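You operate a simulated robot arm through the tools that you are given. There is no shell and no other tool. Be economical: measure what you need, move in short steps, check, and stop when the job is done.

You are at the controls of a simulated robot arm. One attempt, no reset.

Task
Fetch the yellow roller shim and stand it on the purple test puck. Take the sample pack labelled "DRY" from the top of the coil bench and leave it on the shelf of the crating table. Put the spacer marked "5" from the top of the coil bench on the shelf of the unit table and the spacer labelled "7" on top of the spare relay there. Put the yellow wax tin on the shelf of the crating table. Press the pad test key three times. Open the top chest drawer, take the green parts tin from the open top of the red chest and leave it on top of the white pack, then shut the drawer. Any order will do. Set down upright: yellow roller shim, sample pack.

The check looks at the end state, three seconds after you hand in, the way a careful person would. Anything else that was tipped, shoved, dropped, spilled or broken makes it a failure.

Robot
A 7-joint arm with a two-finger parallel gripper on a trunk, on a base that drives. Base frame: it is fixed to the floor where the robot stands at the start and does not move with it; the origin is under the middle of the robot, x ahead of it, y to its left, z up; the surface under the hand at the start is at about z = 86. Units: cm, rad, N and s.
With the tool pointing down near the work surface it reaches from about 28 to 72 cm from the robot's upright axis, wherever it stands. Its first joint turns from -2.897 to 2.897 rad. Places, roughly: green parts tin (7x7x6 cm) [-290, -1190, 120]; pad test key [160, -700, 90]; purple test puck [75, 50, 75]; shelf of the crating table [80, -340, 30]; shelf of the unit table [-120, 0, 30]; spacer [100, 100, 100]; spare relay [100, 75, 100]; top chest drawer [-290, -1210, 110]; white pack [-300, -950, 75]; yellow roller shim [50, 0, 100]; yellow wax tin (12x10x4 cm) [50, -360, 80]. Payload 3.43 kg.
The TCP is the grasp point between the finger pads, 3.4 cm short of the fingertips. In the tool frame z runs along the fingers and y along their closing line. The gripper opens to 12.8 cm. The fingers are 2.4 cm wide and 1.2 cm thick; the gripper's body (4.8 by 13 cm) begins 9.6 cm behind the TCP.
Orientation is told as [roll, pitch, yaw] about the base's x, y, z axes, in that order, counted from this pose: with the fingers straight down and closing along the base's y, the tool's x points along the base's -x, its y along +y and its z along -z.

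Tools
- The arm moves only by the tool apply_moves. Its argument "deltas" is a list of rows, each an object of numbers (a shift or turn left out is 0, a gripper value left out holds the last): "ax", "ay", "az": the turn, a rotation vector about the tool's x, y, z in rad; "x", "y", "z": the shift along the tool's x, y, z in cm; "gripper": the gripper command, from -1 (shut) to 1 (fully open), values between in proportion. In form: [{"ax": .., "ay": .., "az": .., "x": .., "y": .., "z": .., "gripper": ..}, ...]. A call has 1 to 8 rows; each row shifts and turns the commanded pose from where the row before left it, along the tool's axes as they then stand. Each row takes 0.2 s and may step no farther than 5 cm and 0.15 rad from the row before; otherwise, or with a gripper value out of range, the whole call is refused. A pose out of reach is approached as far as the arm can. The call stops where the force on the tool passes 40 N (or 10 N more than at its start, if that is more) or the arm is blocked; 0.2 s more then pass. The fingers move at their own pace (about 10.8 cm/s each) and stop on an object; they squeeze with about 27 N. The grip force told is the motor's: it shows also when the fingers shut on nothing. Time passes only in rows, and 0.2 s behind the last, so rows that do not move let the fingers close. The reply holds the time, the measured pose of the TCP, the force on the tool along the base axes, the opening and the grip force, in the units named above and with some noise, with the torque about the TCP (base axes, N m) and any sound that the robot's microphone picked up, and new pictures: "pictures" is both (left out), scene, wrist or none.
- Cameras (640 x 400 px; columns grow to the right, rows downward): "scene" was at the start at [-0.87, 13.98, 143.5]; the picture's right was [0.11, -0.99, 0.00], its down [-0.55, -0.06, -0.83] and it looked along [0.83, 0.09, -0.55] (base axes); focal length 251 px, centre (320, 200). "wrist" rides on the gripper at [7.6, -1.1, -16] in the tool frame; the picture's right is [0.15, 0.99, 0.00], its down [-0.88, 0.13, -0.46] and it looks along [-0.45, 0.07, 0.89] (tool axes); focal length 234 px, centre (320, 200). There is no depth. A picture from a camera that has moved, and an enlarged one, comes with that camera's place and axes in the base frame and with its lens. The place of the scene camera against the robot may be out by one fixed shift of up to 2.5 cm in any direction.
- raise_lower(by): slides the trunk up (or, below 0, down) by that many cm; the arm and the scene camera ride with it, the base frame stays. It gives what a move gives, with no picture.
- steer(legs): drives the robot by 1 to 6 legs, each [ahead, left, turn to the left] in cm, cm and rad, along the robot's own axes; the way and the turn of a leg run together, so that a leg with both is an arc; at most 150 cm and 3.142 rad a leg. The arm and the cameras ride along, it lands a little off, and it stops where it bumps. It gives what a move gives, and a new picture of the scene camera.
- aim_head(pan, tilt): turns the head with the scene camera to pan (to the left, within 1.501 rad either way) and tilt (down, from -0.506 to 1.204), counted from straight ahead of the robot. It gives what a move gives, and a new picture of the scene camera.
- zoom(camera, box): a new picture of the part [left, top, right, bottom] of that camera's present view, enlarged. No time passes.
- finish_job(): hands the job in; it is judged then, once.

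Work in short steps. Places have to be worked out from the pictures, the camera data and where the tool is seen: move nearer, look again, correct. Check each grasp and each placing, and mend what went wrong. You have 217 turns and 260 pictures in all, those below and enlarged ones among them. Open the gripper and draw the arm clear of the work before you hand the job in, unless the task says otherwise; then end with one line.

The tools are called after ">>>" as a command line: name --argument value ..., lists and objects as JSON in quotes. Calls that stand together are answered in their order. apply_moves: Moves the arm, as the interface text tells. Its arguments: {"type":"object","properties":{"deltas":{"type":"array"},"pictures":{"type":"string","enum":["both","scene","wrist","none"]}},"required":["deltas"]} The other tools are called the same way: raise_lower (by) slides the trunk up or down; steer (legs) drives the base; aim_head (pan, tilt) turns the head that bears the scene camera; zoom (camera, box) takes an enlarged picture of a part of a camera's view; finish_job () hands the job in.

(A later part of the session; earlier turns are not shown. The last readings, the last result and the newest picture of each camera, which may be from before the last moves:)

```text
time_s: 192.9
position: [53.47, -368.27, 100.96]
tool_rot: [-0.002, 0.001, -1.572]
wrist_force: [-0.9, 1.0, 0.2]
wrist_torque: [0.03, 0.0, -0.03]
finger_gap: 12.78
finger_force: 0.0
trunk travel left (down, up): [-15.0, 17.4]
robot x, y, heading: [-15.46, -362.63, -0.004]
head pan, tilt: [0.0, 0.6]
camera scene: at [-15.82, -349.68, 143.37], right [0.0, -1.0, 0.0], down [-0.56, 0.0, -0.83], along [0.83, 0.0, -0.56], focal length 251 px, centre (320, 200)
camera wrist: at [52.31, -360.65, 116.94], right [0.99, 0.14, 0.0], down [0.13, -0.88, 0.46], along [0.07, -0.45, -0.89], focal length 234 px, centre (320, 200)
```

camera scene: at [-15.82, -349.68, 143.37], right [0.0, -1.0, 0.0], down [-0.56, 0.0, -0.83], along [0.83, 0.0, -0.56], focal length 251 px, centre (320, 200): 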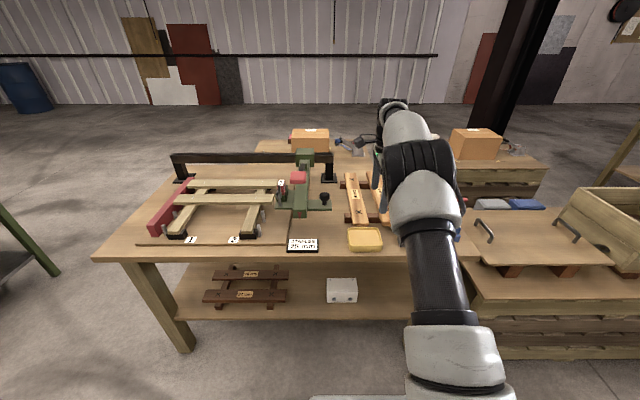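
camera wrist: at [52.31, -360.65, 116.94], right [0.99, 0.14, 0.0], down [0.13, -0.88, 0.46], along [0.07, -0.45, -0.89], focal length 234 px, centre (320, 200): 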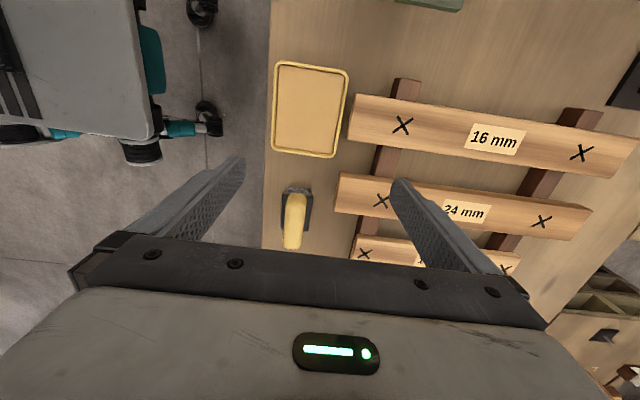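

Now it's consistent: tin at x 46.8–56, y -370.6…-359.4, table top z ≈ 80, aligned with the base axes, so the 12.8 opening has about 0.5 cm clearance each side. The rear slat blocks the other grip, so I'll go back to yaw 0, tilt 60° and grasp along y.

>>> apply_moves --deltas '[{"az": -0.15}, {"az": -0.15}, {"az": -0.15}, {"az": -0.15}, {"az": -0.15}, {"az": -0.15}, {"az": -0.15}, {"az": -0.15}]' --pictures "none"

>>> apply_moves --deltas '[{"az": -0.15}, {"az": -0.15}, {"az": -0.072, "x": 3, "y": 3.1}]' --pictures "wrist"

```text
time_s: 194.7
position: [53.37, -368.38, 100.99]
tool_rot: [-0.001, -0.001, -0.37]
wrist_force: [-0.1, 0.4, 0.4]
wrist_torque: [-0.02, 0.0, 0.02]
finger_gap: 12.79
finger_force: 0.0
trunk travel left (down, up): [-15.0, 17.4]
robot x, y, heading: [-15.09, -362.91, -0.008]
head pan, tilt: [0.0, 0.6]
```

```text
time_s: 195.5
position: [50.73, -364.85, 100.91]
tool_rot: [0.001, -0.001, 0.0]
wrist_force: [-0.2, -0.5, -0.2]
wrist_torque: [0.02, 0.02, 0.02]
finger_gap: 12.8
finger_force: 0.0
trunk travel left (down, up): [-15.0, 17.4]
robot x, y, heading: [-15.38, -362.69, -0.004]
head pan, tilt: [0.0, 0.6]
camera wrist: at [43.13, -365.98, 116.99], right [-0.15, 0.99, 0.0], down [0.88, 0.13, 0.46], along [0.45, 0.07, -0.89], focal length 234 px, centre (320, 200)
```

wrist: 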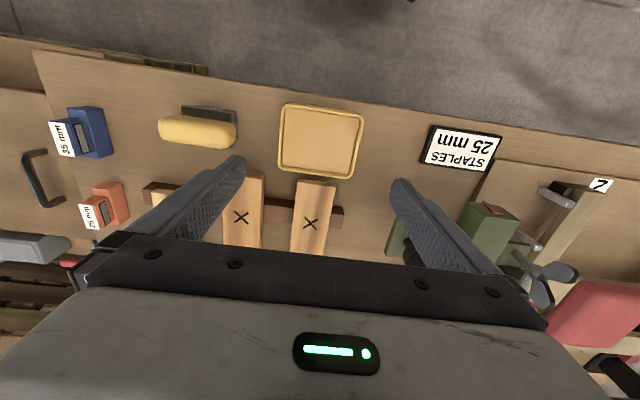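

Tin centre is about (50.7, -364.95), aligned. Tilting to 60° here, then descending around it.

>>> apply_moves --deltas '[{"ay": -0.15}, {"ay": -0.15}, {"ay": -0.15}, {"ay": -0.15}, {"ay": -0.15}, {"ay": -0.15}, {"ay": -0.147}]' --pictures "none"

>>> apply_moves --deltas '[{"x": 3.46, "z": 2.0}, {"x": 3.46, "z": 2.0}, {"x": 1.73, "z": 1.0}]' --pictures "wrist"

```text
time_s: 197.1
position: [50.6, -364.92, 100.98]
tool_rot: [0.001, -1.048, -0.001]
wrist_force: [0.1, -0.1, 1.0]
wrist_torque: [-0.02, 0.0, 0.03]
finger_gap: 12.79
finger_force: 0.1
trunk travel left (down, up): [-15.0, 17.4]
robot x, y, heading: [-15.16, -362.63, -0.003]
head pan, tilt: [0.0, 0.6]
```

```text
time_s: 197.9
position: [50.69, -365.03, 90.91]
tool_rot: [0.0, -1.047, -0.001]
wrist_force: [0.7, 0.3, -0.4]
wrist_torque: [-0.01, 0.01, -0.03]
finger_gap: 12.82
finger_force: 0.0
trunk travel left (down, up): [-15.0, 17.4]
robot x, y, heading: [-15.08, -362.17, -0.007]
head pan, tilt: [0.0, 0.6]
camera wrist: at [33.07, -366.18, 92.4], right [-0.07, 0.99, -0.13], down [0.05, 0.13, 0.99], along [1.0, 0.07, -0.05], focal length 234 px, centre (320, 200)
```

wrist: 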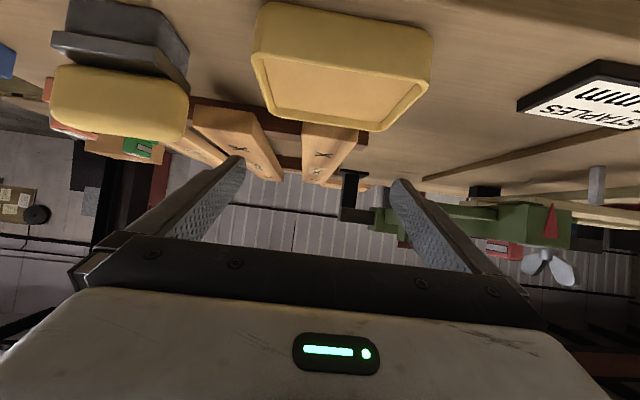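

Clearances look fine both sides. Descending to z ≈ 83.1 and closing.

>>> apply_moves --deltas '[{"x": 3.46, "z": 2.0}, {"x": 2.16, "z": 1.25}, {"x": 1.05, "z": 0.6}, {}]' --pictures "wrist"

```text
time_s: 198.9
position: [50.63, -365.04, 83.12]
tool_rot: [0.0, -1.047, 0.001]
wrist_force: [0.3, -0.3, -0.5]
wrist_torque: [0.03, -0.02, -0.02]
finger_gap: 12.81
finger_force: 0.1
trunk travel left (down, up): [-15.0, 17.4]
robot x, y, heading: [-15.02, -362.56, -0.006]
head pan, tilt: [0.0, 0.6]
camera wrist: at [33.01, -366.11, 84.58], right [-0.07, 0.99, -0.13], down [0.05, 0.13, 0.99], along [1.0, 0.07, -0.05], focal length 234 px, centre (320, 200)
```

wrist: 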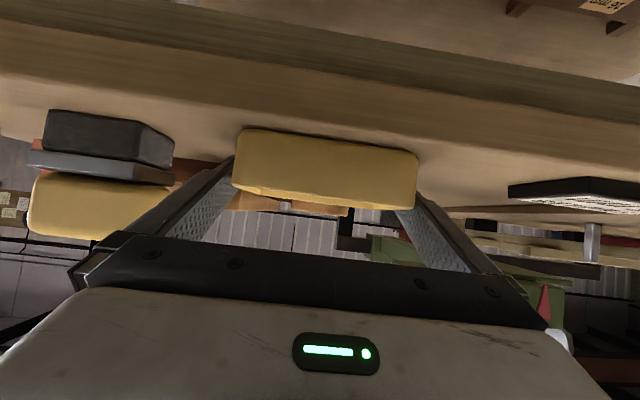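

Fingers straddle the tin. Closing and lifting.

>>> apply_moves --deltas '[{"gripper": -1}, {}, {}, {"x": -1.3, "z": -0.75}, {"x": -3.46, "z": -2.0}]' --pictures "wrist"

```text
time_s: 200.1
position: [50.54, -365.15, 88.68]
tool_rot: [0.002, -1.045, -0.002]
wrist_force: [0.5, 0.2, -4.8]
wrist_torque: [0.0, 0.02, -0.01]
finger_gap: 11.5
finger_force: 27.0
trunk travel left (down, up): [-15.0, 17.4]
robot x, y, heading: [-15.11, -362.57, -0.007]
head pan, tilt: [0.0, 0.6]
camera wrist: at [32.9, -366.2, 90.11], right [-0.07, 0.99, -0.13], down [0.05, 0.13, 0.99], along [1.0, 0.07, -0.06], focal length 234 px, centre (320, 200)
```

wrist: 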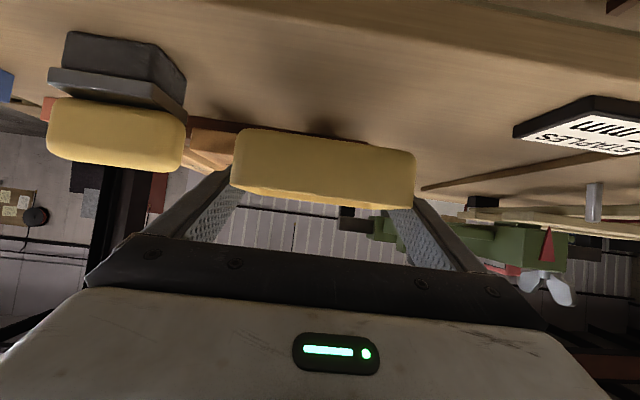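

Tin held (11.5 cm, about 0.45 kg). I'll back out, strafe right to the free shelf spot at y ≈ -383, and lower the trunk.

>>> steer --legs '[[-30, 0, 0], [0, -18, 0]]'

>>> raise_lower --by -15

>>> apply_moves --deltas '[{"x": 4.3, "z": 2.5}, {"x": 4.3, "z": 2.5}, {"x": 4.3, "z": 2.5}, {"x": 4.3, "z": 2.5}, {"x": 4.3, "z": 2.5}, {"x": 4.3, "z": 2.5}, {"x": 3, "z": 1.74}]' --pictures "both"

```text
time_s: 204.1
position: [20.79, -383.21, 88.73]
tool_rot: [0.001, -1.046, -0.002]
wrist_force: [-0.2, 0.6, -5.9]
wrist_torque: [-0.04, 0.01, -0.01]
finger_gap: 11.48
finger_force: 27.3
trunk travel left (down, up): [-15.0, 17.4]
robot x, y, heading: [-44.68, -380.7, -0.005]
head pan, tilt: [0.0, 0.6]
camera scene: at [-45.52, -367.63, 143.37], right [-0.01, -1.0, 0.0], down [-0.57, 0.0, -0.82], along [0.82, 0.0, -0.57], focal length 251 px, centre (320, 200)
```

scene: 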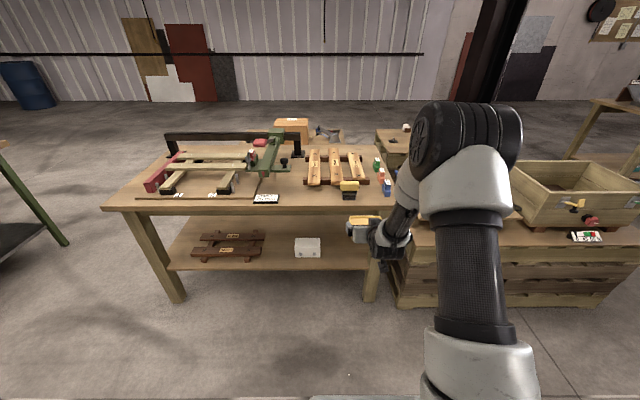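

```text
time_s: 205.8
position: [20.89, -383.13, 73.65]
tool_rot: [-0.001, -1.047, -0.002]
wrist_force: [-0.5, -0.2, -4.9]
wrist_torque: [0.01, 0.01, -0.02]
finger_gap: 11.52
finger_force: 27.1
trunk travel left (down, up): [0.0, 32.4]
robot x, y, heading: [-44.78, -380.95, -0.002]
head pan, tilt: [0.0, 0.6]
```

```text
time_s: 207.4
position: [20.85, -383.16, 40.34]
tool_rot: [-0.001, -1.046, 0.001]
wrist_force: [-0.2, 0.0, -4.5]
wrist_torque: [-0.01, 0.06, 0.01]
finger_gap: 11.49
finger_force: 26.8
trunk travel left (down, up): [0.0, 32.4]
robot x, y, heading: [-44.86, -380.73, -0.006]
head pan, tilt: [0.0, 0.6]
camera scene: at [-45.55, -367.63, 128.37], right [-0.01, -1.0, 0.0], down [-0.57, 0.0, -0.82], along [0.82, 0.0, -0.57], focal length 251 px, centre (320, 200)
camera wrist: at [3.3, -384.3, 41.72], right [-0.07, 0.99, -0.13], down [0.04, 0.13, 0.99], along [1.0, 0.07, -0.05], focal length 234 px, centre (320, 200)
```

scene: 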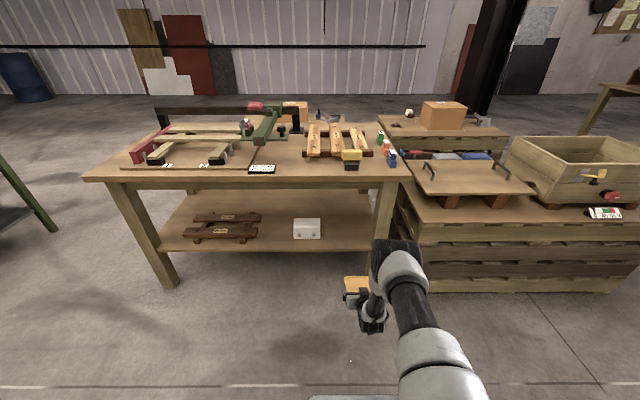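
wrist: 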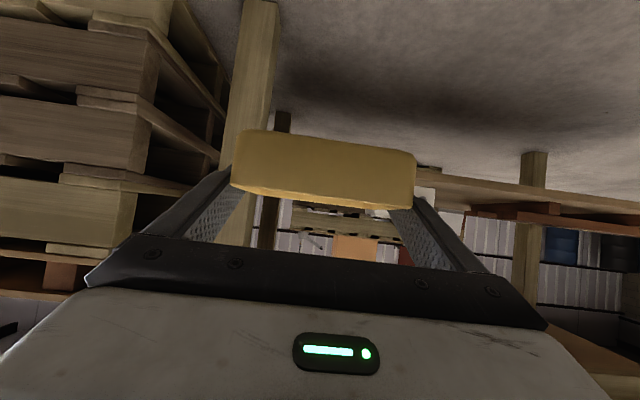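

The shelf top looks to be at about z 35. I'll raise the tin slightly, shift left 3 cm to centre between the leg and the white box, then drive in.

>>> apply_moves --deltas '[{"x": -3.03, "z": -1.75}, {"y": 3.0}]' --pictures "none"

>>> steer --legs '[[25, 0, 0]]'

>>> zoom --camera "wrist" --box '[0, 0, 640, 400]'

```text
time_s: 208.0
position: [20.91, -380.05, 43.64]
tool_rot: [0.001, -1.047, -0.001]
wrist_force: [-0.2, -0.3, -4.9]
wrist_torque: [0.02, 0.03, 0.02]
finger_gap: 11.48
finger_force: 27.1
trunk travel left (down, up): [0.0, 32.4]
robot x, y, heading: [-44.65, -380.19, -0.005]
head pan, tilt: [0.0, 0.6]
```

```text
time_s: 209.9
position: [46.1, -380.28, 43.73]
tool_rot: [0.0, -1.044, -0.003]
wrist_force: [0.3, -0.3, -6.6]
wrist_torque: [-0.02, 0.04, 0.03]
finger_gap: 11.49
finger_force: 26.6
trunk travel left (down, up): [0.0, 32.4]
robot x, y, heading: [-19.59, -381.05, -0.004]
head pan, tilt: [0.0, 0.6]
camera scene: at [-20.28, -367.8, 128.37], right [-0.01, -1.0, 0.0], down [-0.57, 0.0, -0.82], along [0.82, -0.01, -0.57], focal length 251 px, centre (320, 200)
```

scene: 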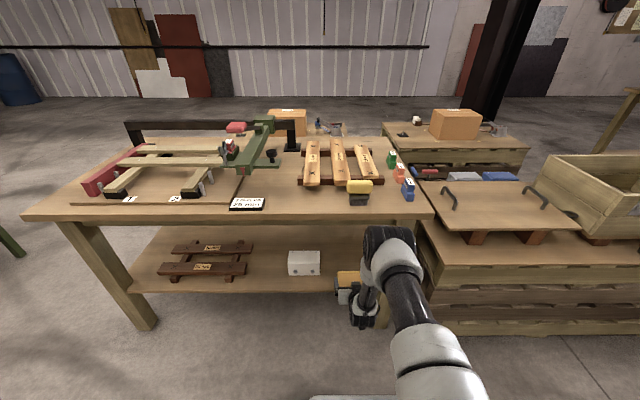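

```text
1.00 times, centred on (320, 200) of wrist (not enlarged: the box is as wide or as high as the picture)
camera zoom: at [28.52, -381.39, 45.12], right [-0.07, 0.99, -0.13], down [0.05, 0.13, 0.99], along [1.0, 0.06, -0.06], focal length 234 px, centre (320, 200)
```

zoom: 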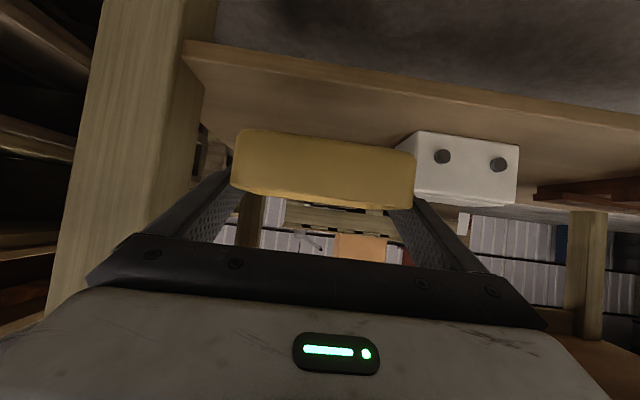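

Clear on both sides. Driving in 12.5 cm more.

>>> steer --legs '[[12.5, 0, 0]]'

>>> apply_moves --deltas '[{"x": 2.6, "z": 1.5}, {"x": 0.87, "z": 0.5}, {"x": 0.43, "z": 0.25}, {"x": 0.43, "z": 0.25}]' --pictures "wrist"

```text
time_s: 211.1
position: [58.61, -380.59, 43.57]
tool_rot: [0.001, -1.045, -0.004]
wrist_force: [0.0, 0.8, -5.3]
wrist_torque: [0.0, 0.04, 0.0]
finger_gap: 11.5
finger_force: 27.0
trunk travel left (down, up): [0.0, 32.4]
robot x, y, heading: [-6.87, -380.81, -0.007]
head pan, tilt: [0.0, 0.6]
camera scene: at [-7.72, -367.91, 128.37], right [-0.01, -1.0, 0.0], down [-0.57, 0.01, -0.82], along [0.82, -0.01, -0.57], focal length 251 px, centre (320, 200)
```

scene: 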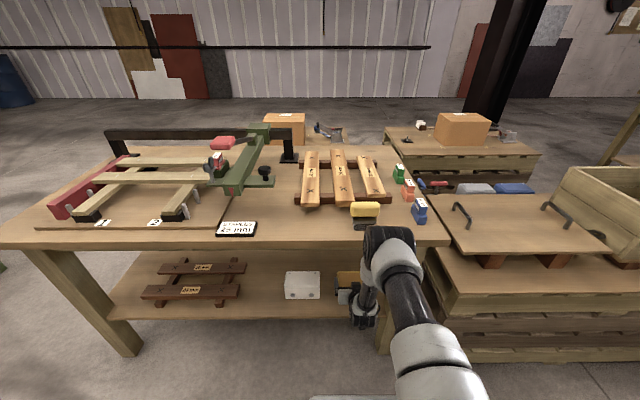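

```text
time_s: 212.1
position: [58.77, -380.62, 38.43]
tool_rot: [0.001, -1.045, -0.005]
wrist_force: [0.8, 0.0, -6.4]
wrist_torque: [-0.02, 0.02, 0.0]
finger_gap: 11.5
finger_force: 26.5
trunk travel left (down, up): [0.0, 32.4]
robot x, y, heading: [-7.2, -380.98, -0.008]
head pan, tilt: [0.0, 0.6]
camera wrist: at [41.03, -381.6, 39.97], right [-0.07, 0.99, -0.13], down [0.05, 0.13, 0.99], along [1.0, 0.06, -0.06], focal length 234 px, centre (320, 200)
```

wrist: 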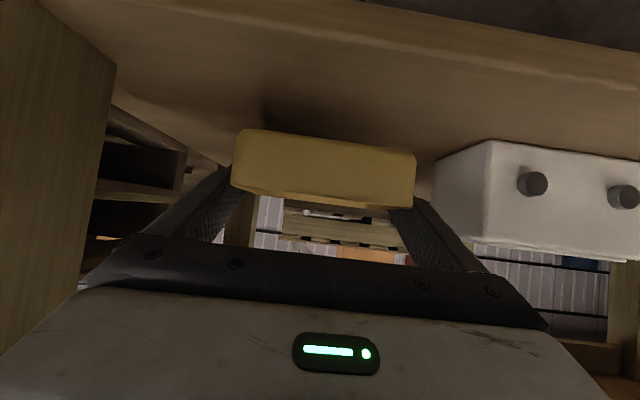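

Tin is well over the shelf. Lowering to contact.

>>> apply_moves --deltas '[{"x": 0.87, "z": 0.5}, {"x": 0.43, "z": 0.25}, {"x": 0.43, "z": 0.25}, {"x": 0.26, "z": 0.15}, {"x": 0.26, "z": 0.15}, {"x": 0.26, "z": 0.15}]' --pictures "none"

```text
time_s: 213.5
position: [58.74, -380.55, 35.63]
tool_rot: [0.0, -1.045, -0.006]
wrist_force: [-0.3, 0.1, -5.7]
wrist_torque: [0.01, 0.01, 0.04]
finger_gap: 11.51
finger_force: 26.8
trunk travel left (down, up): [0.0, 32.4]
robot x, y, heading: [-7.26, -380.8, -0.008]
head pan, tilt: [0.0, 0.6]
```

>>> apply_moves --deltas '[{"x": 0.26, "z": 0.15}, {"x": 0.26, "z": 0.15}, {"x": 0.26, "z": 0.15}, {"x": 0.26, "z": 0.15}, {"x": 0.26, "z": 0.15}]' --pictures "wrist"

```text
time_s: 214.7
position: [59.08, -380.41, 34.86]
tool_rot: [-0.002, -1.058, -0.002]
wrist_force: [-11.2, -1.7, 35.6]
wrist_torque: [-0.43, 0.51, 0.04]
finger_gap: 11.51
finger_force: 26.8
trunk travel left (down, up): [0.0, 32.4]
robot x, y, heading: [-7.1, -381.23, -0.011]
head pan, tilt: [0.0, 0.6]
camera wrist: at [41.32, -381.56, 36.1], right [-0.07, 0.99, -0.13], down [0.04, 0.13, 0.99], along [1.0, 0.06, -0.04], focal length 234 px, centre (320, 200)
```

wrist: 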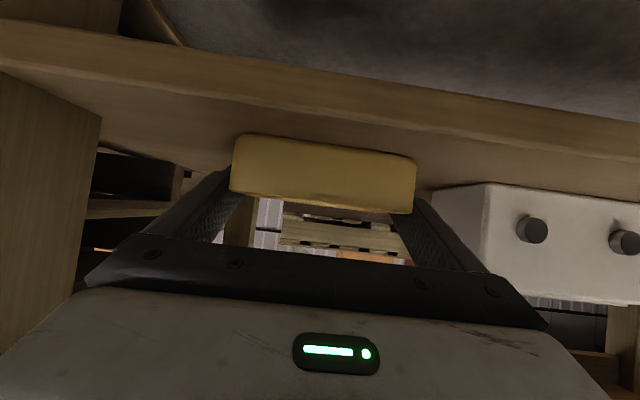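

On the shelf (contact 36 N). Relieve, open fully, and back the arm out.

>>> apply_moves --deltas '[{"x": -0.43, "z": -0.25}, {"gripper": 1}, {}, {"x": -0.2, "z": -0.1}, {"x": 2.0, "z": -3.45}, {"x": 2.0, "z": -3.45}, {"x": 2.0, "z": -3.45}]' --pictures "wrist"

```text
time_s: 216.3
position: [46.67, -380.61, 34.84]
tool_rot: [0.001, -1.044, -0.003]
wrist_force: [0.1, -0.5, -0.3]
wrist_torque: [0.01, 0.04, -0.01]
finger_gap: 12.78
finger_force: 0.0
trunk travel left (down, up): [0.0, 32.4]
robot x, y, heading: [-7.03, -380.56, -0.008]
head pan, tilt: [0.0, 0.6]
camera wrist: at [29.05, -381.58, 36.33], right [-0.07, 0.99, -0.13], down [0.05, 0.13, 0.99], along [1.0, 0.06, -0.06], focal length 234 px, centre (320, 200)
```

wrist: 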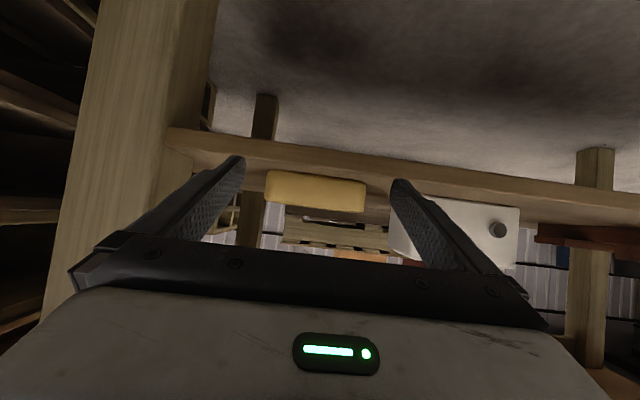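

The tin is on the shelf. I'll back out, raise the hand and trunk, and drive to the gap between the bench and crating table.

>>> steer --legs '[[-38, 0, 0]]'

>>> apply_moves --deltas '[{"x": -4.3, "z": -2.5, "gripper": 0.5}, {"x": -4.3, "z": -2.5}, {"x": -4.3, "z": -2.5}, {"x": -4.3, "z": -2.5}, {"x": -4.3, "z": -2.5}, {"x": -4.3, "z": -2.5}, {"x": -4.3, "z": -2.5}, {"x": -4.3, "z": -2.5}]' --pictures "none"

>>> raise_lower --by 17

>>> steer --legs '[[0, 82, 0.0], [0, 82, 0], [105, 0, 0], [105, 0, 0]]'

```text
time_s: 218.7
position: [8.94, -380.05, 34.81]
tool_rot: [-0.002, -1.046, -0.002]
wrist_force: [-0.1, 0.4, 0.5]
wrist_torque: [0.04, 0.0, -0.01]
finger_gap: 12.81
finger_force: 0.1
trunk travel left (down, up): [0.0, 32.4]
robot x, y, heading: [-44.86, -380.71, -0.011]
head pan, tilt: [0.0, 0.6]
camera scene: at [-45.59, -367.61, 128.37], right [-0.01, -1.0, 0.0], down [-0.56, 0.0, -0.83], along [0.83, -0.01, -0.56], focal length 251 px, centre (320, 200)
```

scene: 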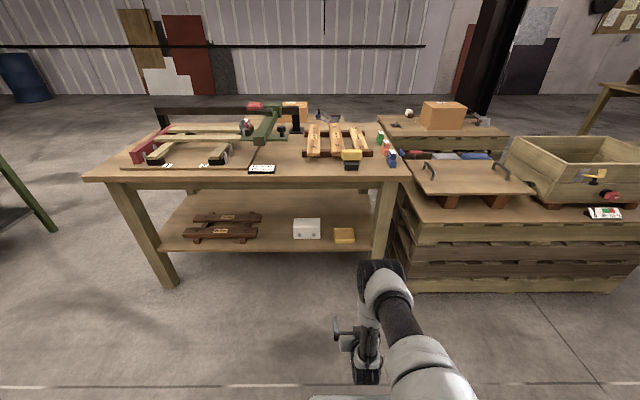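

```text
time_s: 220.5
position: [9.07, -379.71, 74.72]
tool_rot: [0.001, -1.046, -0.002]
wrist_force: [-0.3, 0.1, -0.3]
wrist_torque: [0.0, 0.01, -0.01]
finger_gap: 9.6
finger_force: 0.1
trunk travel left (down, up): [0.0, 32.4]
robot x, y, heading: [-44.75, -380.8, -0.009]
head pan, tilt: [0.0, 0.6]
```

```text
time_s: 222.5
position: [8.96, -379.83, 91.79]
tool_rot: [0.0, -1.044, -0.002]
wrist_force: [-0.6, -0.7, -0.3]
wrist_torque: [0.0, -0.01, 0.04]
finger_gap: 9.59
finger_force: 0.0
trunk travel left (down, up): [-17.0, 15.4]
robot x, y, heading: [-44.81, -380.69, -0.008]
head pan, tilt: [0.0, 0.6]
```

```text
time_s: 248.6
position: [218.83, -211.85, 91.83]
tool_rot: [0.001, -1.047, 0.029]
wrist_force: [-0.2, -0.3, -0.8]
wrist_torque: [-0.01, 0.02, -0.01]
finger_gap: 9.6
finger_force: 0.1
trunk travel left (down, up): [-17.0, 15.4]
robot x, y, heading: [164.82, -213.96, 0.025]
head pan, tilt: [0.0, 0.6]
camera scene: at [163.9, -201.2, 145.37], right [0.02, -1.0, 0.0], down [-0.56, -0.01, -0.83], along [0.82, 0.02, -0.56], focal length 251 px, centre (320, 200)
```

scene: 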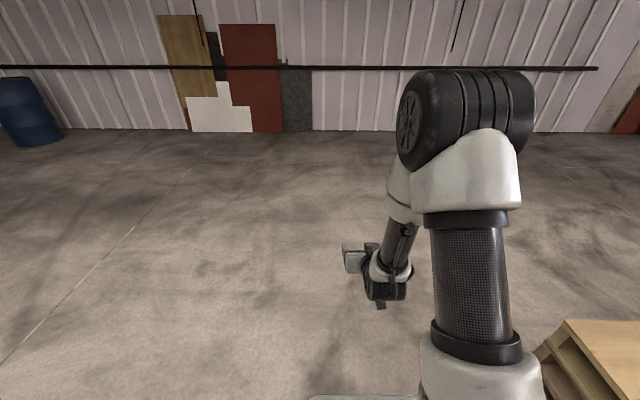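

Now turn around to face the bench from behind and strafe to the DRY pack near (79, -32).

>>> steer --legs '[[0, 0, 1.56], [0, 0, 1.557], [0, -91, 0], [0, -91, 0]]'

>>> aim_head --pan 0.0 --tilt 0.7

```text
time_s: 274.1
position: [115.85, -32.31, 91.81]
tool_rot: [0.001, -1.045, 3.113]
wrist_force: [0.4, -0.1, 0.6]
wrist_torque: [0.0, -0.01, -0.01]
finger_gap: 9.61
finger_force: 0.0
trunk travel left (down, up): [-17.0, 15.4]
robot x, y, heading: [169.59, -33.11, 3.11]
head pan, tilt: [0.0, 0.6]
camera scene: at [168.76, -47.97, 145.37], right [0.03, 1.0, 0.0], down [0.56, -0.02, -0.83], along [-0.82, 0.03, -0.56], focal length 251 px, centre (320, 200)
```

scene: 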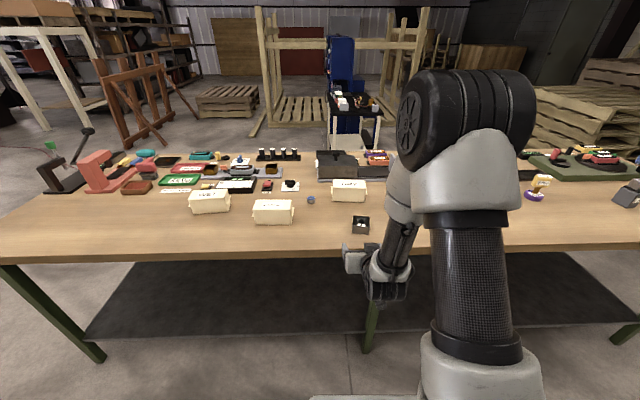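

```text
time_s: 274.8
position: [115.92, -32.4, 91.76]
tool_rot: [0.001, -1.045, 3.114]
wrist_force: [0.5, 0.2, -1.4]
wrist_torque: [0.0, -0.02, -0.01]
finger_gap: 9.6
finger_force: 0.0
trunk travel left (down, up): [-17.0, 15.4]
robot x, y, heading: [169.55, -32.69, 3.11]
head pan, tilt: [0.0, 0.7]
camera scene: at [169.1, -47.98, 144.51], right [0.03, 1.0, 0.0], down [0.64, -0.02, -0.77], along [-0.76, 0.02, -0.64], focal length 251 px, centre (320, 200)
```

scene: 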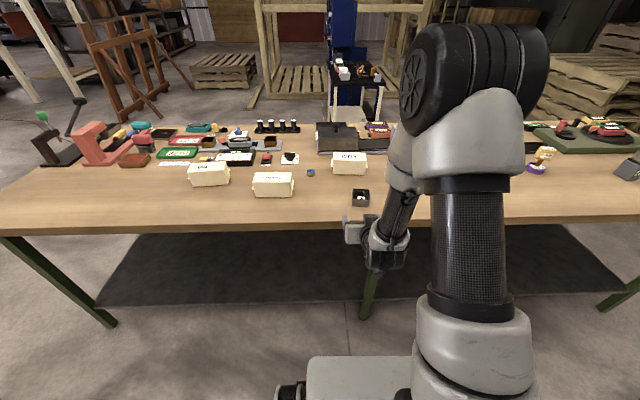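

DRY's long side runs along y (about 14 cm), so it has to be turned first: vertical pick across its depth, set down turned on the free area, then a tilted regrasp. Raising and straightening the tool.

>>> apply_moves --deltas '[{"x": -4.3, "z": -2.5}, {"x": -4.3, "z": -2.5}, {"x": -4.3, "z": -2.5}, {"x": -4.3, "z": -2.5}, {"ay": 0.15}, {"ay": 0.15}, {"ay": 0.15}, {"ay": 0.15}]' --pictures "none"

>>> apply_moves --deltas '[{"ay": 0.15}, {"ay": 0.15}, {"ay": 0.147}, {"az": -0.13}, {"az": -0.15}, {"az": -0.15}, {"az": -0.15}, {"az": -0.15}]' --pictures "none"

>>> steer --legs '[[24, 0, 0.03]]'

>>> apply_moves --deltas '[{"az": -0.15, "gripper": 1}, {"az": -0.15}, {"az": -0.15}, {"az": -0.15}, {"az": -0.15}, {"az": -0.12}]' --pictures "wrist"

```text
time_s: 276.6
position: [115.95, -32.2, 111.66]
tool_rot: [0.0, -0.447, 3.112]
wrist_force: [0.3, 1.0, 0.1]
wrist_torque: [-0.03, 0.01, -0.01]
finger_gap: 9.59
finger_force: 0.1
trunk travel left (down, up): [-17.0, 15.4]
robot x, y, heading: [169.94, -32.9, 3.107]
head pan, tilt: [0.0, 0.7]
```

```text
time_s: 278.4
position: [115.94, -32.36, 111.65]
tool_rot: [0.001, 0.0, -2.436]
wrist_force: [0.5, 0.0, -1.0]
wrist_torque: [0.0, 0.0, 0.03]
finger_gap: 9.6
finger_force: 0.0
trunk travel left (down, up): [-17.0, 15.4]
robot x, y, heading: [169.32, -32.66, 3.105]
head pan, tilt: [0.0, 0.7]
```

```text
time_s: 280.1
position: [92.17, -33.29, 111.69]
tool_rot: [0.0, -0.001, -2.414]
wrist_force: [0.5, 0.0, 0.0]
wrist_torque: [0.0, -0.01, -0.01]
finger_gap: 9.59
finger_force: 0.1
trunk travel left (down, up): [-17.0, 15.4]
robot x, y, heading: [145.76, -32.07, 3.138]
head pan, tilt: [0.0, 0.7]
camera scene: at [145.79, -47.52, 144.5], right [0.01, 1.0, 0.0], down [0.64, 0.0, -0.76], along [-0.76, 0.0, -0.64], focal length 251 px, centre (320, 200)
```

scene: 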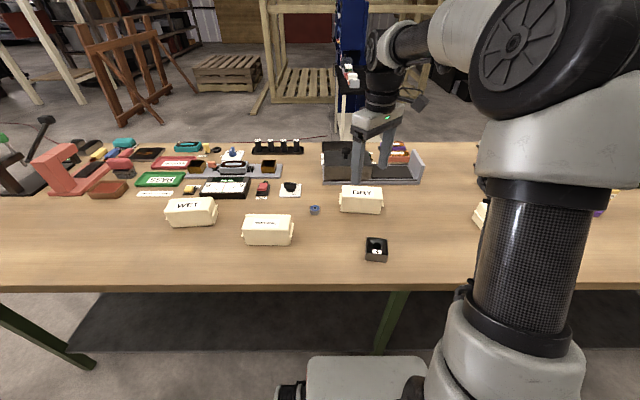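

```text
time_s: 281.6
position: [92.26, -33.25, 111.7]
tool_rot: [0.0, -0.002, -1.539]
wrist_force: [-0.2, 0.4, 0.2]
wrist_torque: [0.02, 0.0, -0.01]
finger_gap: 12.83
finger_force: 0.1
trunk travel left (down, up): [-17.0, 15.4]
robot x, y, heading: [145.92, -32.46, 3.136]
head pan, tilt: [0.0, 0.7]
camera wrist: at [90.89, -25.71, 127.69], right [0.98, 0.18, 0.0], down [0.16, -0.88, 0.46], along [0.08, -0.45, -0.89], focal length 234 px, centre (320, 200)
```

wrist: 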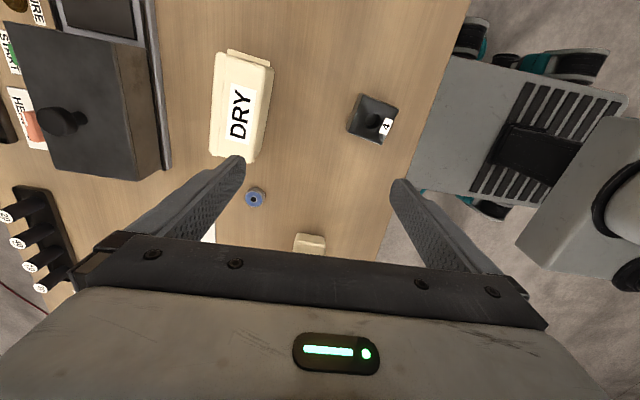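

DRY is at about (81, -31), with its long axis along y. Centring over it with reduced opening.

>>> apply_moves --deltas '[{"az": 0.03, "x": 0.8, "y": -3.8, "gripper": 0.5}, {"x": 0.8, "y": -3.8}, {"x": 0.8, "y": -3.8}, {"z": 3}]' --pictures "wrist"

>>> zoom --camera "scene" --box '[300, 100, 440, 230]'

```text
time_s: 282.6
position: [80.7, -30.87, 108.74]
tool_rot: [0.002, 0.0, -1.573]
wrist_force: [-1.2, 0.6, 0.3]
wrist_torque: [-0.02, 0.01, 0.01]
finger_gap: 9.61
finger_force: 0.1
trunk travel left (down, up): [-17.0, 15.4]
robot x, y, heading: [146.09, -32.43, 3.136]
head pan, tilt: [0.0, 0.7]
camera wrist: at [79.55, -23.25, 124.7], right [0.99, 0.14, 0.0], down [0.13, -0.88, 0.46], along [0.07, -0.45, -0.89], focal length 234 px, centre (320, 200)
```

wrist: 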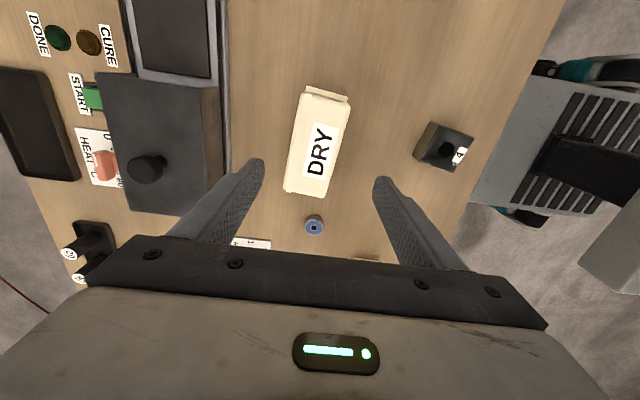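

```text
3.08 times, centred on (370, 165) of scene
camera zoom: at [145.77, -47.53, 144.51], right [0.01, 1.0, 0.0], down [0.64, 0.0, -0.76], along [-0.76, 0.0, -0.64], focal length 772 px, centre (166, 308)
```

zoom: 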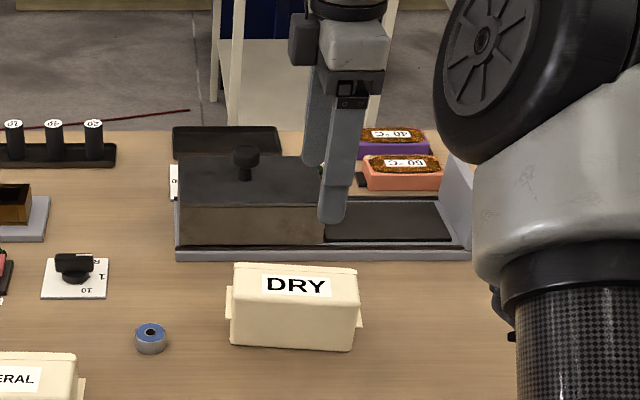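

DRY centre is about (80.4, -31.1), top z ≈ 91.5, with slight yaw. Aligning and descending to z ≈ 90.

>>> apply_moves --deltas '[{"az": 0.06, "x": -0.2, "y": -0.3, "z": 3}, {"z": 4}, {"z": 4}, {"z": 4}, {}]' --pictures "wrist"

```text
time_s: 283.8
position: [80.49, -31.29, 93.56]
tool_rot: [0.0, 0.001, -1.634]
wrist_force: [0.3, 0.3, 0.2]
wrist_torque: [-0.05, 0.01, 0.04]
finger_gap: 9.6
finger_force: 0.1
trunk travel left (down, up): [-17.0, 15.4]
robot x, y, heading: [146.26, -32.57, 3.141]
head pan, tilt: [0.0, 0.7]
camera wrist: at [79.88, -23.52, 109.62], right [1.0, 0.08, 0.0], down [0.07, -0.89, 0.46], along [0.04, -0.45, -0.89], focal length 234 px, centre (320, 200)
```

wrist: 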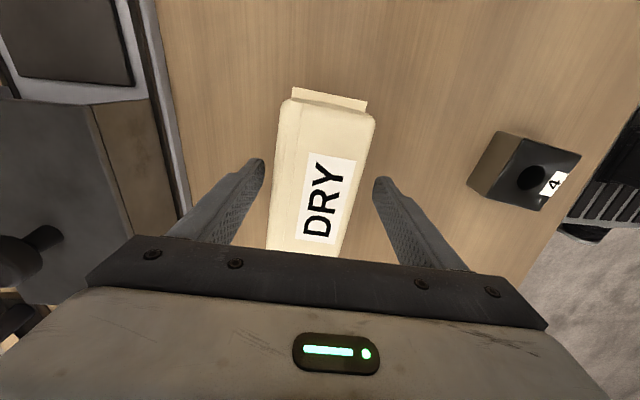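

Well aligned. Descend, close, lift.

>>> apply_moves --deltas '[{"z": 2}, {"z": 1.6}, {"gripper": -1}, {}, {}, {"z": -3}, {"z": -4}, {"z": -4}]' --pictures "both"

```text
time_s: 285.6
position: [80.63, -31.08, 100.94]
tool_rot: [0.003, 0.0, -1.632]
wrist_force: [-0.5, 0.0, -4.6]
wrist_torque: [0.02, 0.01, 0.03]
finger_gap: 6.85
finger_force: 27.0
trunk travel left (down, up): [-17.0, 15.4]
robot x, y, heading: [145.93, -32.3, 3.134]
head pan, tilt: [0.0, 0.7]
camera scene: at [145.76, -47.53, 144.5], right [0.01, 1.0, 0.0], down [0.64, 0.0, -0.76], along [-0.76, 0.0, -0.64], focal length 251 px, centre (320, 200)
camera wrist: at [79.9, -23.47, 116.91], right [1.0, 0.09, 0.0], down [0.08, -0.89, 0.46], along [0.04, -0.45, -0.89], focal length 234 px, centre (320, 200)
```

scene: 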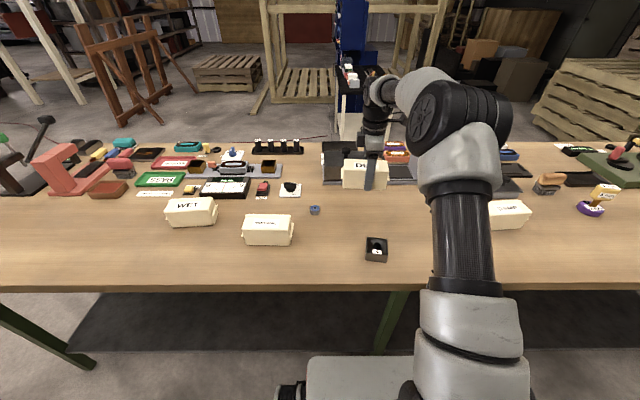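
wrist: 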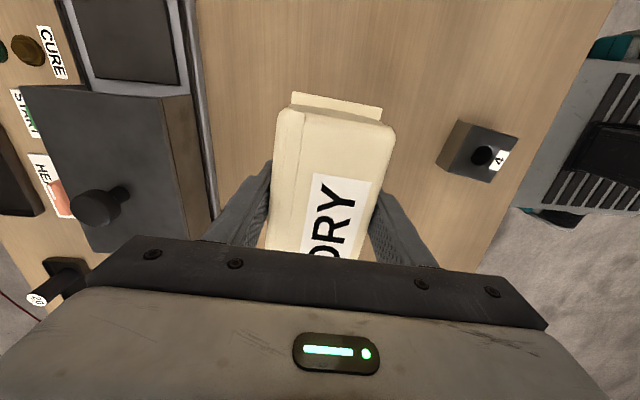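

DRY is held (6.85 cm). Moving it to the free area near (98, -10) and turning it 90°.

>>> apply_moves --deltas '[{"x": 3.67, "y": 2.68, "z": -0.7}, {"x": 3.67, "y": 2.68, "z": -0.7}, {"x": 3.67, "y": 2.68}, {"x": 3.67, "y": 2.68}, {"x": 3.67, "y": 2.68}, {"x": 3.67, "y": 2.68}]' --pictures "none"

>>> apply_moves --deltas '[{"az": 0.15}, {"az": 0.15}, {"az": 0.15}, {"az": 0.15}, {"az": 0.15}, {"az": 0.15}, {"az": 0.15}, {"az": 0.15}]' --pictures "none"

>>> apply_moves --deltas '[{"az": 0.15}, {"az": 0.15}, {"az": 0.01}, {"z": 4}]' --pictures "both"

```text
time_s: 286.9
position: [97.87, -10.04, 102.63]
tool_rot: [0.0, 0.001, -1.63]
wrist_force: [-0.2, 0.7, -4.5]
wrist_torque: [0.04, 0.0, -0.01]
finger_gap: 6.83
finger_force: 27.5
trunk travel left (down, up): [-17.0, 15.4]
robot x, y, heading: [145.7, -32.53, 3.137]
head pan, tilt: [0.0, 0.7]
```

```text
time_s: 288.8
position: [97.91, -10.05, 102.57]
tool_rot: [-0.001, 0.0, -2.835]
wrist_force: [0.6, 0.5, -4.5]
wrist_torque: [0.0, -0.02, -0.02]
finger_gap: 6.84
finger_force: 26.9
trunk travel left (down, up): [-17.0, 15.4]
robot x, y, heading: [146.13, -32.43, 3.142]
head pan, tilt: [0.0, 0.7]
```

```text
time_s: 289.8
position: [97.79, -10.23, 98.29]
tool_rot: [0.001, 0.0, 3.139]
wrist_force: [0.0, -0.3, -3.5]
wrist_torque: [-0.03, -0.04, 0.01]
finger_gap: 6.84
finger_force: 26.8
trunk travel left (down, up): [-17.0, 15.4]
robot x, y, heading: [145.9, -32.67, 3.137]
head pan, tilt: [0.0, 0.7]
camera scene: at [145.78, -47.52, 144.51], right [0.01, 1.0, 0.0], down [0.64, 0.0, -0.76], along [-0.76, 0.0, -0.64], focal length 251 px, centre (320, 200)
camera wrist: at [105.5, -9.06, 114.34], right [0.14, -0.99, 0.0], down [-0.88, -0.13, 0.46], along [-0.45, -0.07, -0.89], focal length 234 px, centre (320, 200)
```

scene: 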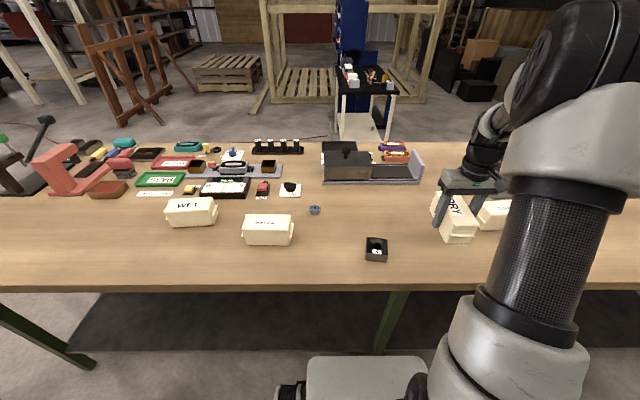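
wrist: 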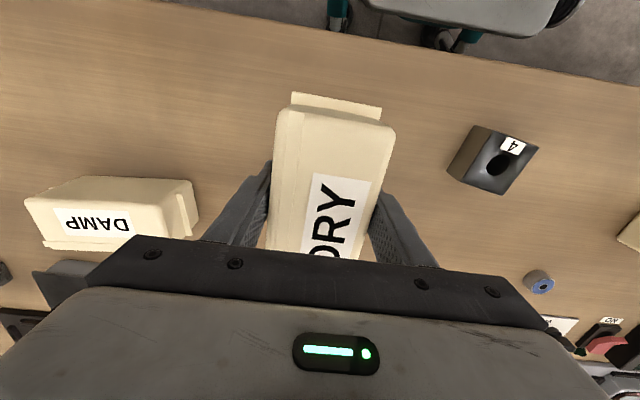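

Clear space below. Lowering to the bench.

>>> apply_moves --deltas '[{"z": 4}, {"z": 3}, {"z": 0.8}, {"z": 0.3}, {"z": 0.2}, {"z": 0.2}]' --pictures "none"

```text
time_s: 291.1
position: [97.83, -10.09, 90.04]
tool_rot: [-0.001, 0.001, 3.141]
wrist_force: [1.2, -0.7, 2.3]
wrist_torque: [-0.11, -0.33, -0.09]
finger_gap: 6.81
finger_force: 26.7
trunk travel left (down, up): [-17.0, 15.4]
robot x, y, heading: [145.94, -32.48, 3.139]
head pan, tilt: [0.0, 0.7]
```

It's on the bench. Releasing, lifting, and backing the base so the tilted grasp is at a comfortable distance.

>>> apply_moves --deltas '[{"gripper": 0.5}, {}, {"z": -3}, {"z": -4}, {"z": -4}, {"z": -4}, {"z": -4}]' --pictures "none"

>>> apply_moves --deltas '[{"ay": -0.15}, {"ay": -0.15}, {"ay": -0.15}, {"ay": -0.15}, {"ay": -0.15}, {"ay": -0.15}, {"ay": -0.147}]' --pictures "none"

>>> steer --legs '[[-14, -22, 0]]'

>>> zoom --camera "wrist" --box '[0, 0, 640, 400]'

```text
time_s: 292.8
position: [97.72, -10.05, 109.2]
tool_rot: [-0.001, -0.001, 3.141]
wrist_force: [0.3, 0.7, 1.1]
wrist_torque: [-0.03, 0.0, 0.03]
finger_gap: 9.61
finger_force: 0.0
trunk travel left (down, up): [-17.0, 15.4]
robot x, y, heading: [146.25, -32.19, 3.136]
head pan, tilt: [0.0, 0.7]
```

```text
time_s: 294.4
position: [97.97, -10.1, 109.03]
tool_rot: [-0.001, -1.046, 3.142]
wrist_force: [-0.2, 0.5, 0.4]
wrist_torque: [0.03, -0.01, -0.04]
finger_gap: 9.6
finger_force: 0.1
trunk travel left (down, up): [-17.0, 15.4]
robot x, y, heading: [145.72, -32.55, 3.137]
head pan, tilt: [0.0, 0.7]
```

```text
time_s: 297.1
position: [111.72, 11.49, 109.17]
tool_rot: [0.0, -1.045, -3.138]
wrist_force: [0.3, 0.5, 0.2]
wrist_torque: [0.01, 0.0, 0.02]
finger_gap: 9.59
finger_force: 0.0
trunk travel left (down, up): [-17.0, 15.4]
robot x, y, heading: [159.82, -11.05, 3.143]
head pan, tilt: [0.0, 0.7]
camera scene: at [159.66, -25.77, 144.51], right [0.0, 1.0, 0.0], down [0.64, 0.0, -0.76], along [-0.76, 0.0, -0.64], focal length 251 px, centre (320, 200)
```

scene: 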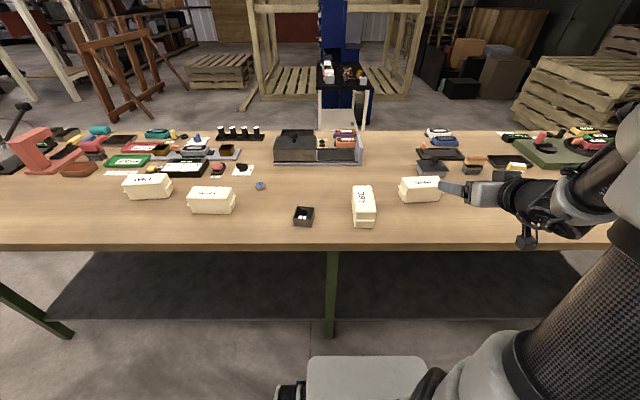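

```text
1.00 times, centred on (320, 200) of wrist (not enlarged: the box is as wide or as high as the picture)
camera zoom: at [129.34, 12.6, 110.55], right [0.08, -0.99, -0.13], down [-0.05, -0.13, 0.99], along [-1.0, -0.07, -0.06], focal length 234 px, centre (320, 200)
```

zoom: 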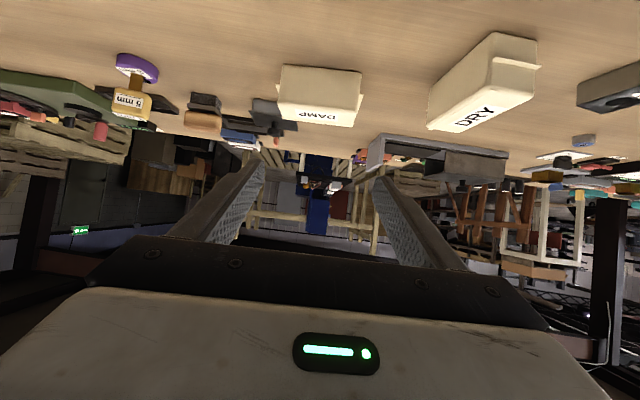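

Pack is cleanly placed at (97.8, -10.1), long axis along x. Shifting over and approaching at 60° tilt.

>>> apply_moves --deltas '[{"y": 4.4}, {"y": 4.4}, {"y": 4.4}, {"y": 4.4}, {"y": 4.0}, {"x": 1.79, "z": 3.53}, {"x": 1.79, "z": 3.53}]' --pictures "wrist"

```text
time_s: 298.6
position: [108.97, -20.97, 113.98]
tool_rot: [0.89, -1.092, 2.559]
wrist_force: [-0.2, 0.7, 0.6]
wrist_torque: [-0.03, 0.02, 0.07]
finger_gap: 9.6
finger_force: 0.0
out of reach, approached as far as the arm can: row 5
trunk travel left (down, up): [-17.0, 15.4]
robot x, y, heading: [159.93, -10.79, 3.138]
head pan, tilt: [0.0, 0.7]
stopped in row 7: the arm was blocked; the commanded pose is now the measured one
camera wrist: at [125.88, -16.42, 111.5], right [0.28, -0.93, 0.22], down [0.1, 0.26, 0.96], along [-0.95, -0.25, 0.17], focal length 234 px, centre (320, 200)
```

wrist: 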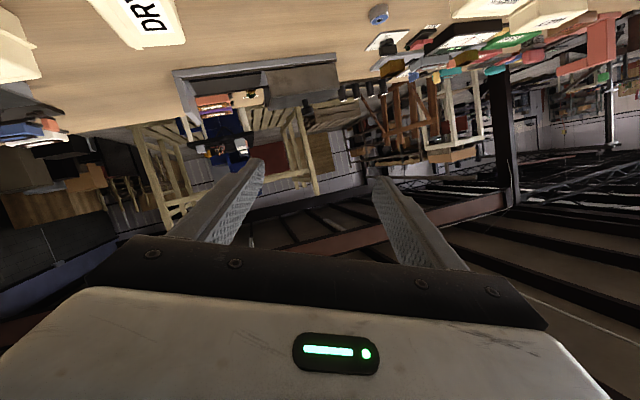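

The arm hit a limit mid-shift. Let me see its configuration.

>>> aim_head --pan 0.0 --tilt 0.75

```text
time_s: 299.3
position: [108.84, -20.9, 113.88]
tool_rot: [0.887, -1.092, 2.56]
wrist_force: [1.1, 0.4, -1.4]
wrist_torque: [0.02, 0.0, 0.03]
finger_gap: 9.59
finger_force: 0.1
trunk travel left (down, up): [-17.0, 15.4]
robot x, y, heading: [159.57, -10.8, 3.142]
head pan, tilt: [0.0, 0.75]
camera scene: at [159.96, -27.45, 144.25], right [-0.2, 0.98, 0.0], down [0.65, 0.13, -0.74], along [-0.73, -0.15, -0.67], focal length 251 px, centre (320, 200)
```

scene: 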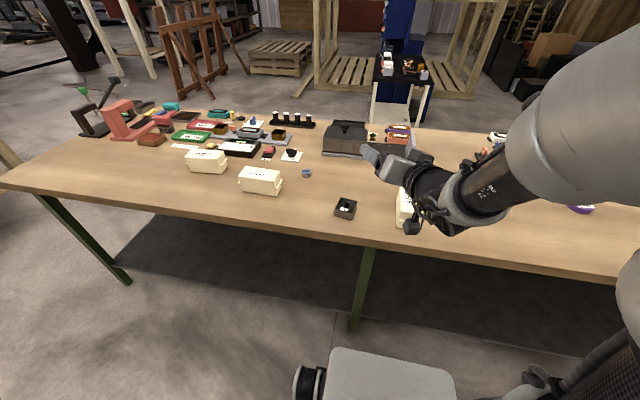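

I'll unwind to a vertical tool first (computed rotation), then approach the tilt again with the hand centred.

>>> apply_moves --deltas '[{"ax": 0.052, "ay": 0.132}, {"ax": 0.052, "ay": 0.132}, {"ax": 0.052, "ay": 0.132}, {"ax": 0.052, "ay": 0.132}, {"ax": 0.052, "ay": 0.132}, {"ax": 0.052, "ay": 0.132}, {"ax": 0.052, "ay": 0.132}, {"ax": 0.052, "ay": 0.132}]' --pictures "none"

>>> apply_moves --deltas '[{"ax": 0.05, "ay": 0.13}]' --pictures "both"

```text
time_s: 301.1
position: [108.87, -21.0, 114.07]
tool_rot: [0.047, -0.13, 3.123]
wrist_force: [-0.1, -0.5, -0.5]
wrist_torque: [0.01, 0.02, 0.01]
finger_gap: 9.59
finger_force: 0.1
trunk travel left (down, up): [-17.0, 15.4]
robot x, y, heading: [160.19, -10.86, 3.137]
head pan, tilt: [0.0, 0.75]
```

```text
time_s: 301.5
position: [108.84, -21.09, 114.07]
tool_rot: [0.0, -0.001, 3.128]
wrist_force: [1.6, 0.2, -0.2]
wrist_torque: [0.0, 0.03, 0.04]
finger_gap: 9.61
finger_force: 0.1
trunk travel left (down, up): [-17.0, 15.4]
robot x, y, heading: [159.76, -10.87, 3.139]
head pan, tilt: [0.0, 0.75]
camera scene: at [159.9, -25.78, 144.08], right [0.0, 1.0, 0.0], down [0.68, 0.0, -0.73], along [-0.73, 0.0, -0.68], focal length 251 px, centre (320, 200)
camera wrist: at [116.55, -20.06, 130.02], right [0.13, -0.99, 0.0], down [-0.88, -0.12, 0.46], along [-0.45, -0.06, -0.89], focal length 234 px, centre (320, 200)
```

scene: 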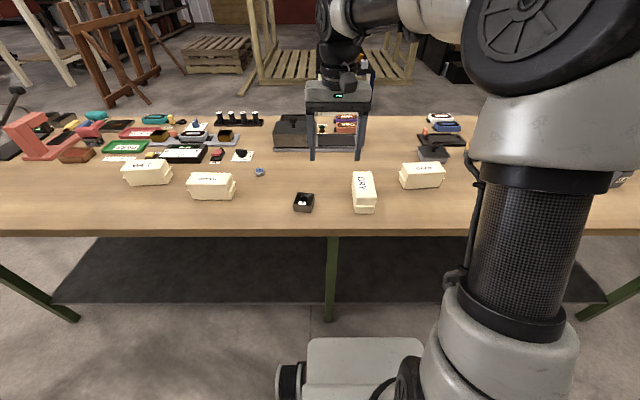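
wrist: 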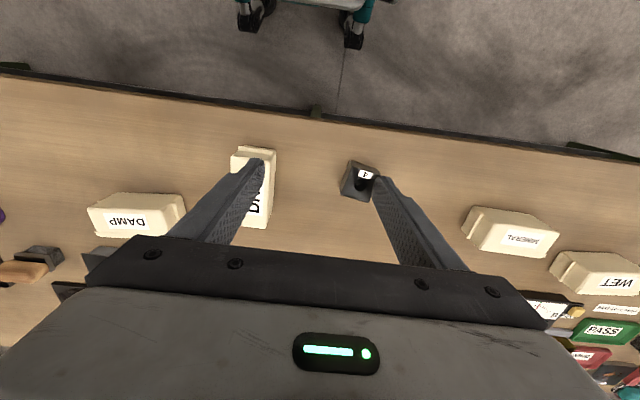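

Good configuration again. Move over the pack's line, then tilt.

>>> apply_moves --deltas '[{"y": -3.7, "x": -1, "az": -0.013}, {"y": -3.7, "x": -1}, {"y": -3.6, "x": -1}]' --pictures "none"

>>> apply_moves --deltas '[{"ay": -0.15}, {"ay": -0.15}, {"ay": -0.15}, {"ay": -0.15}, {"ay": -0.15}, {"ay": -0.15}, {"ay": -0.147}]' --pictures "wrist"

```text
time_s: 302.3
position: [106.03, -10.19, 114.25]
tool_rot: [-0.001, -0.004, 3.144]
wrist_force: [-0.9, -0.6, -1.3]
wrist_torque: [0.02, 0.0, 0.01]
finger_gap: 9.62
finger_force: 0.0
trunk travel left (down, up): [-17.0, 15.4]
robot x, y, heading: [159.72, -10.73, 3.14]
head pan, tilt: [0.0, 0.75]
```

```text
time_s: 304.1
position: [106.61, -2.73, 114.12]
tool_rot: [-0.003, -1.052, 3.003]
wrist_force: [0.2, -0.5, 0.5]
wrist_torque: [0.03, 0.03, 0.01]
finger_gap: 9.6
finger_force: 0.0
trunk travel left (down, up): [-17.0, 15.4]
robot x, y, heading: [160.06, -10.64, 3.138]
head pan, tilt: [0.0, 0.75]
stopped in row 7: the arm was blocked; the commanded pose is now the measured one
camera wrist: at [124.25, -4.19, 115.45], right [-0.07, -0.99, -0.13], down [-0.06, -0.12, 0.99], along [-1.0, 0.07, -0.05], focal length 234 px, centre (320, 200)
```

wrist: 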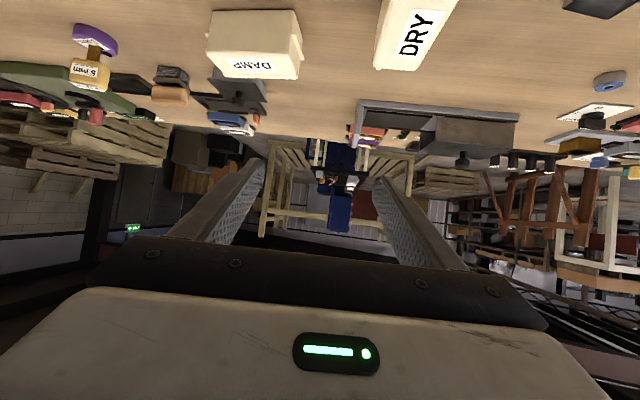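

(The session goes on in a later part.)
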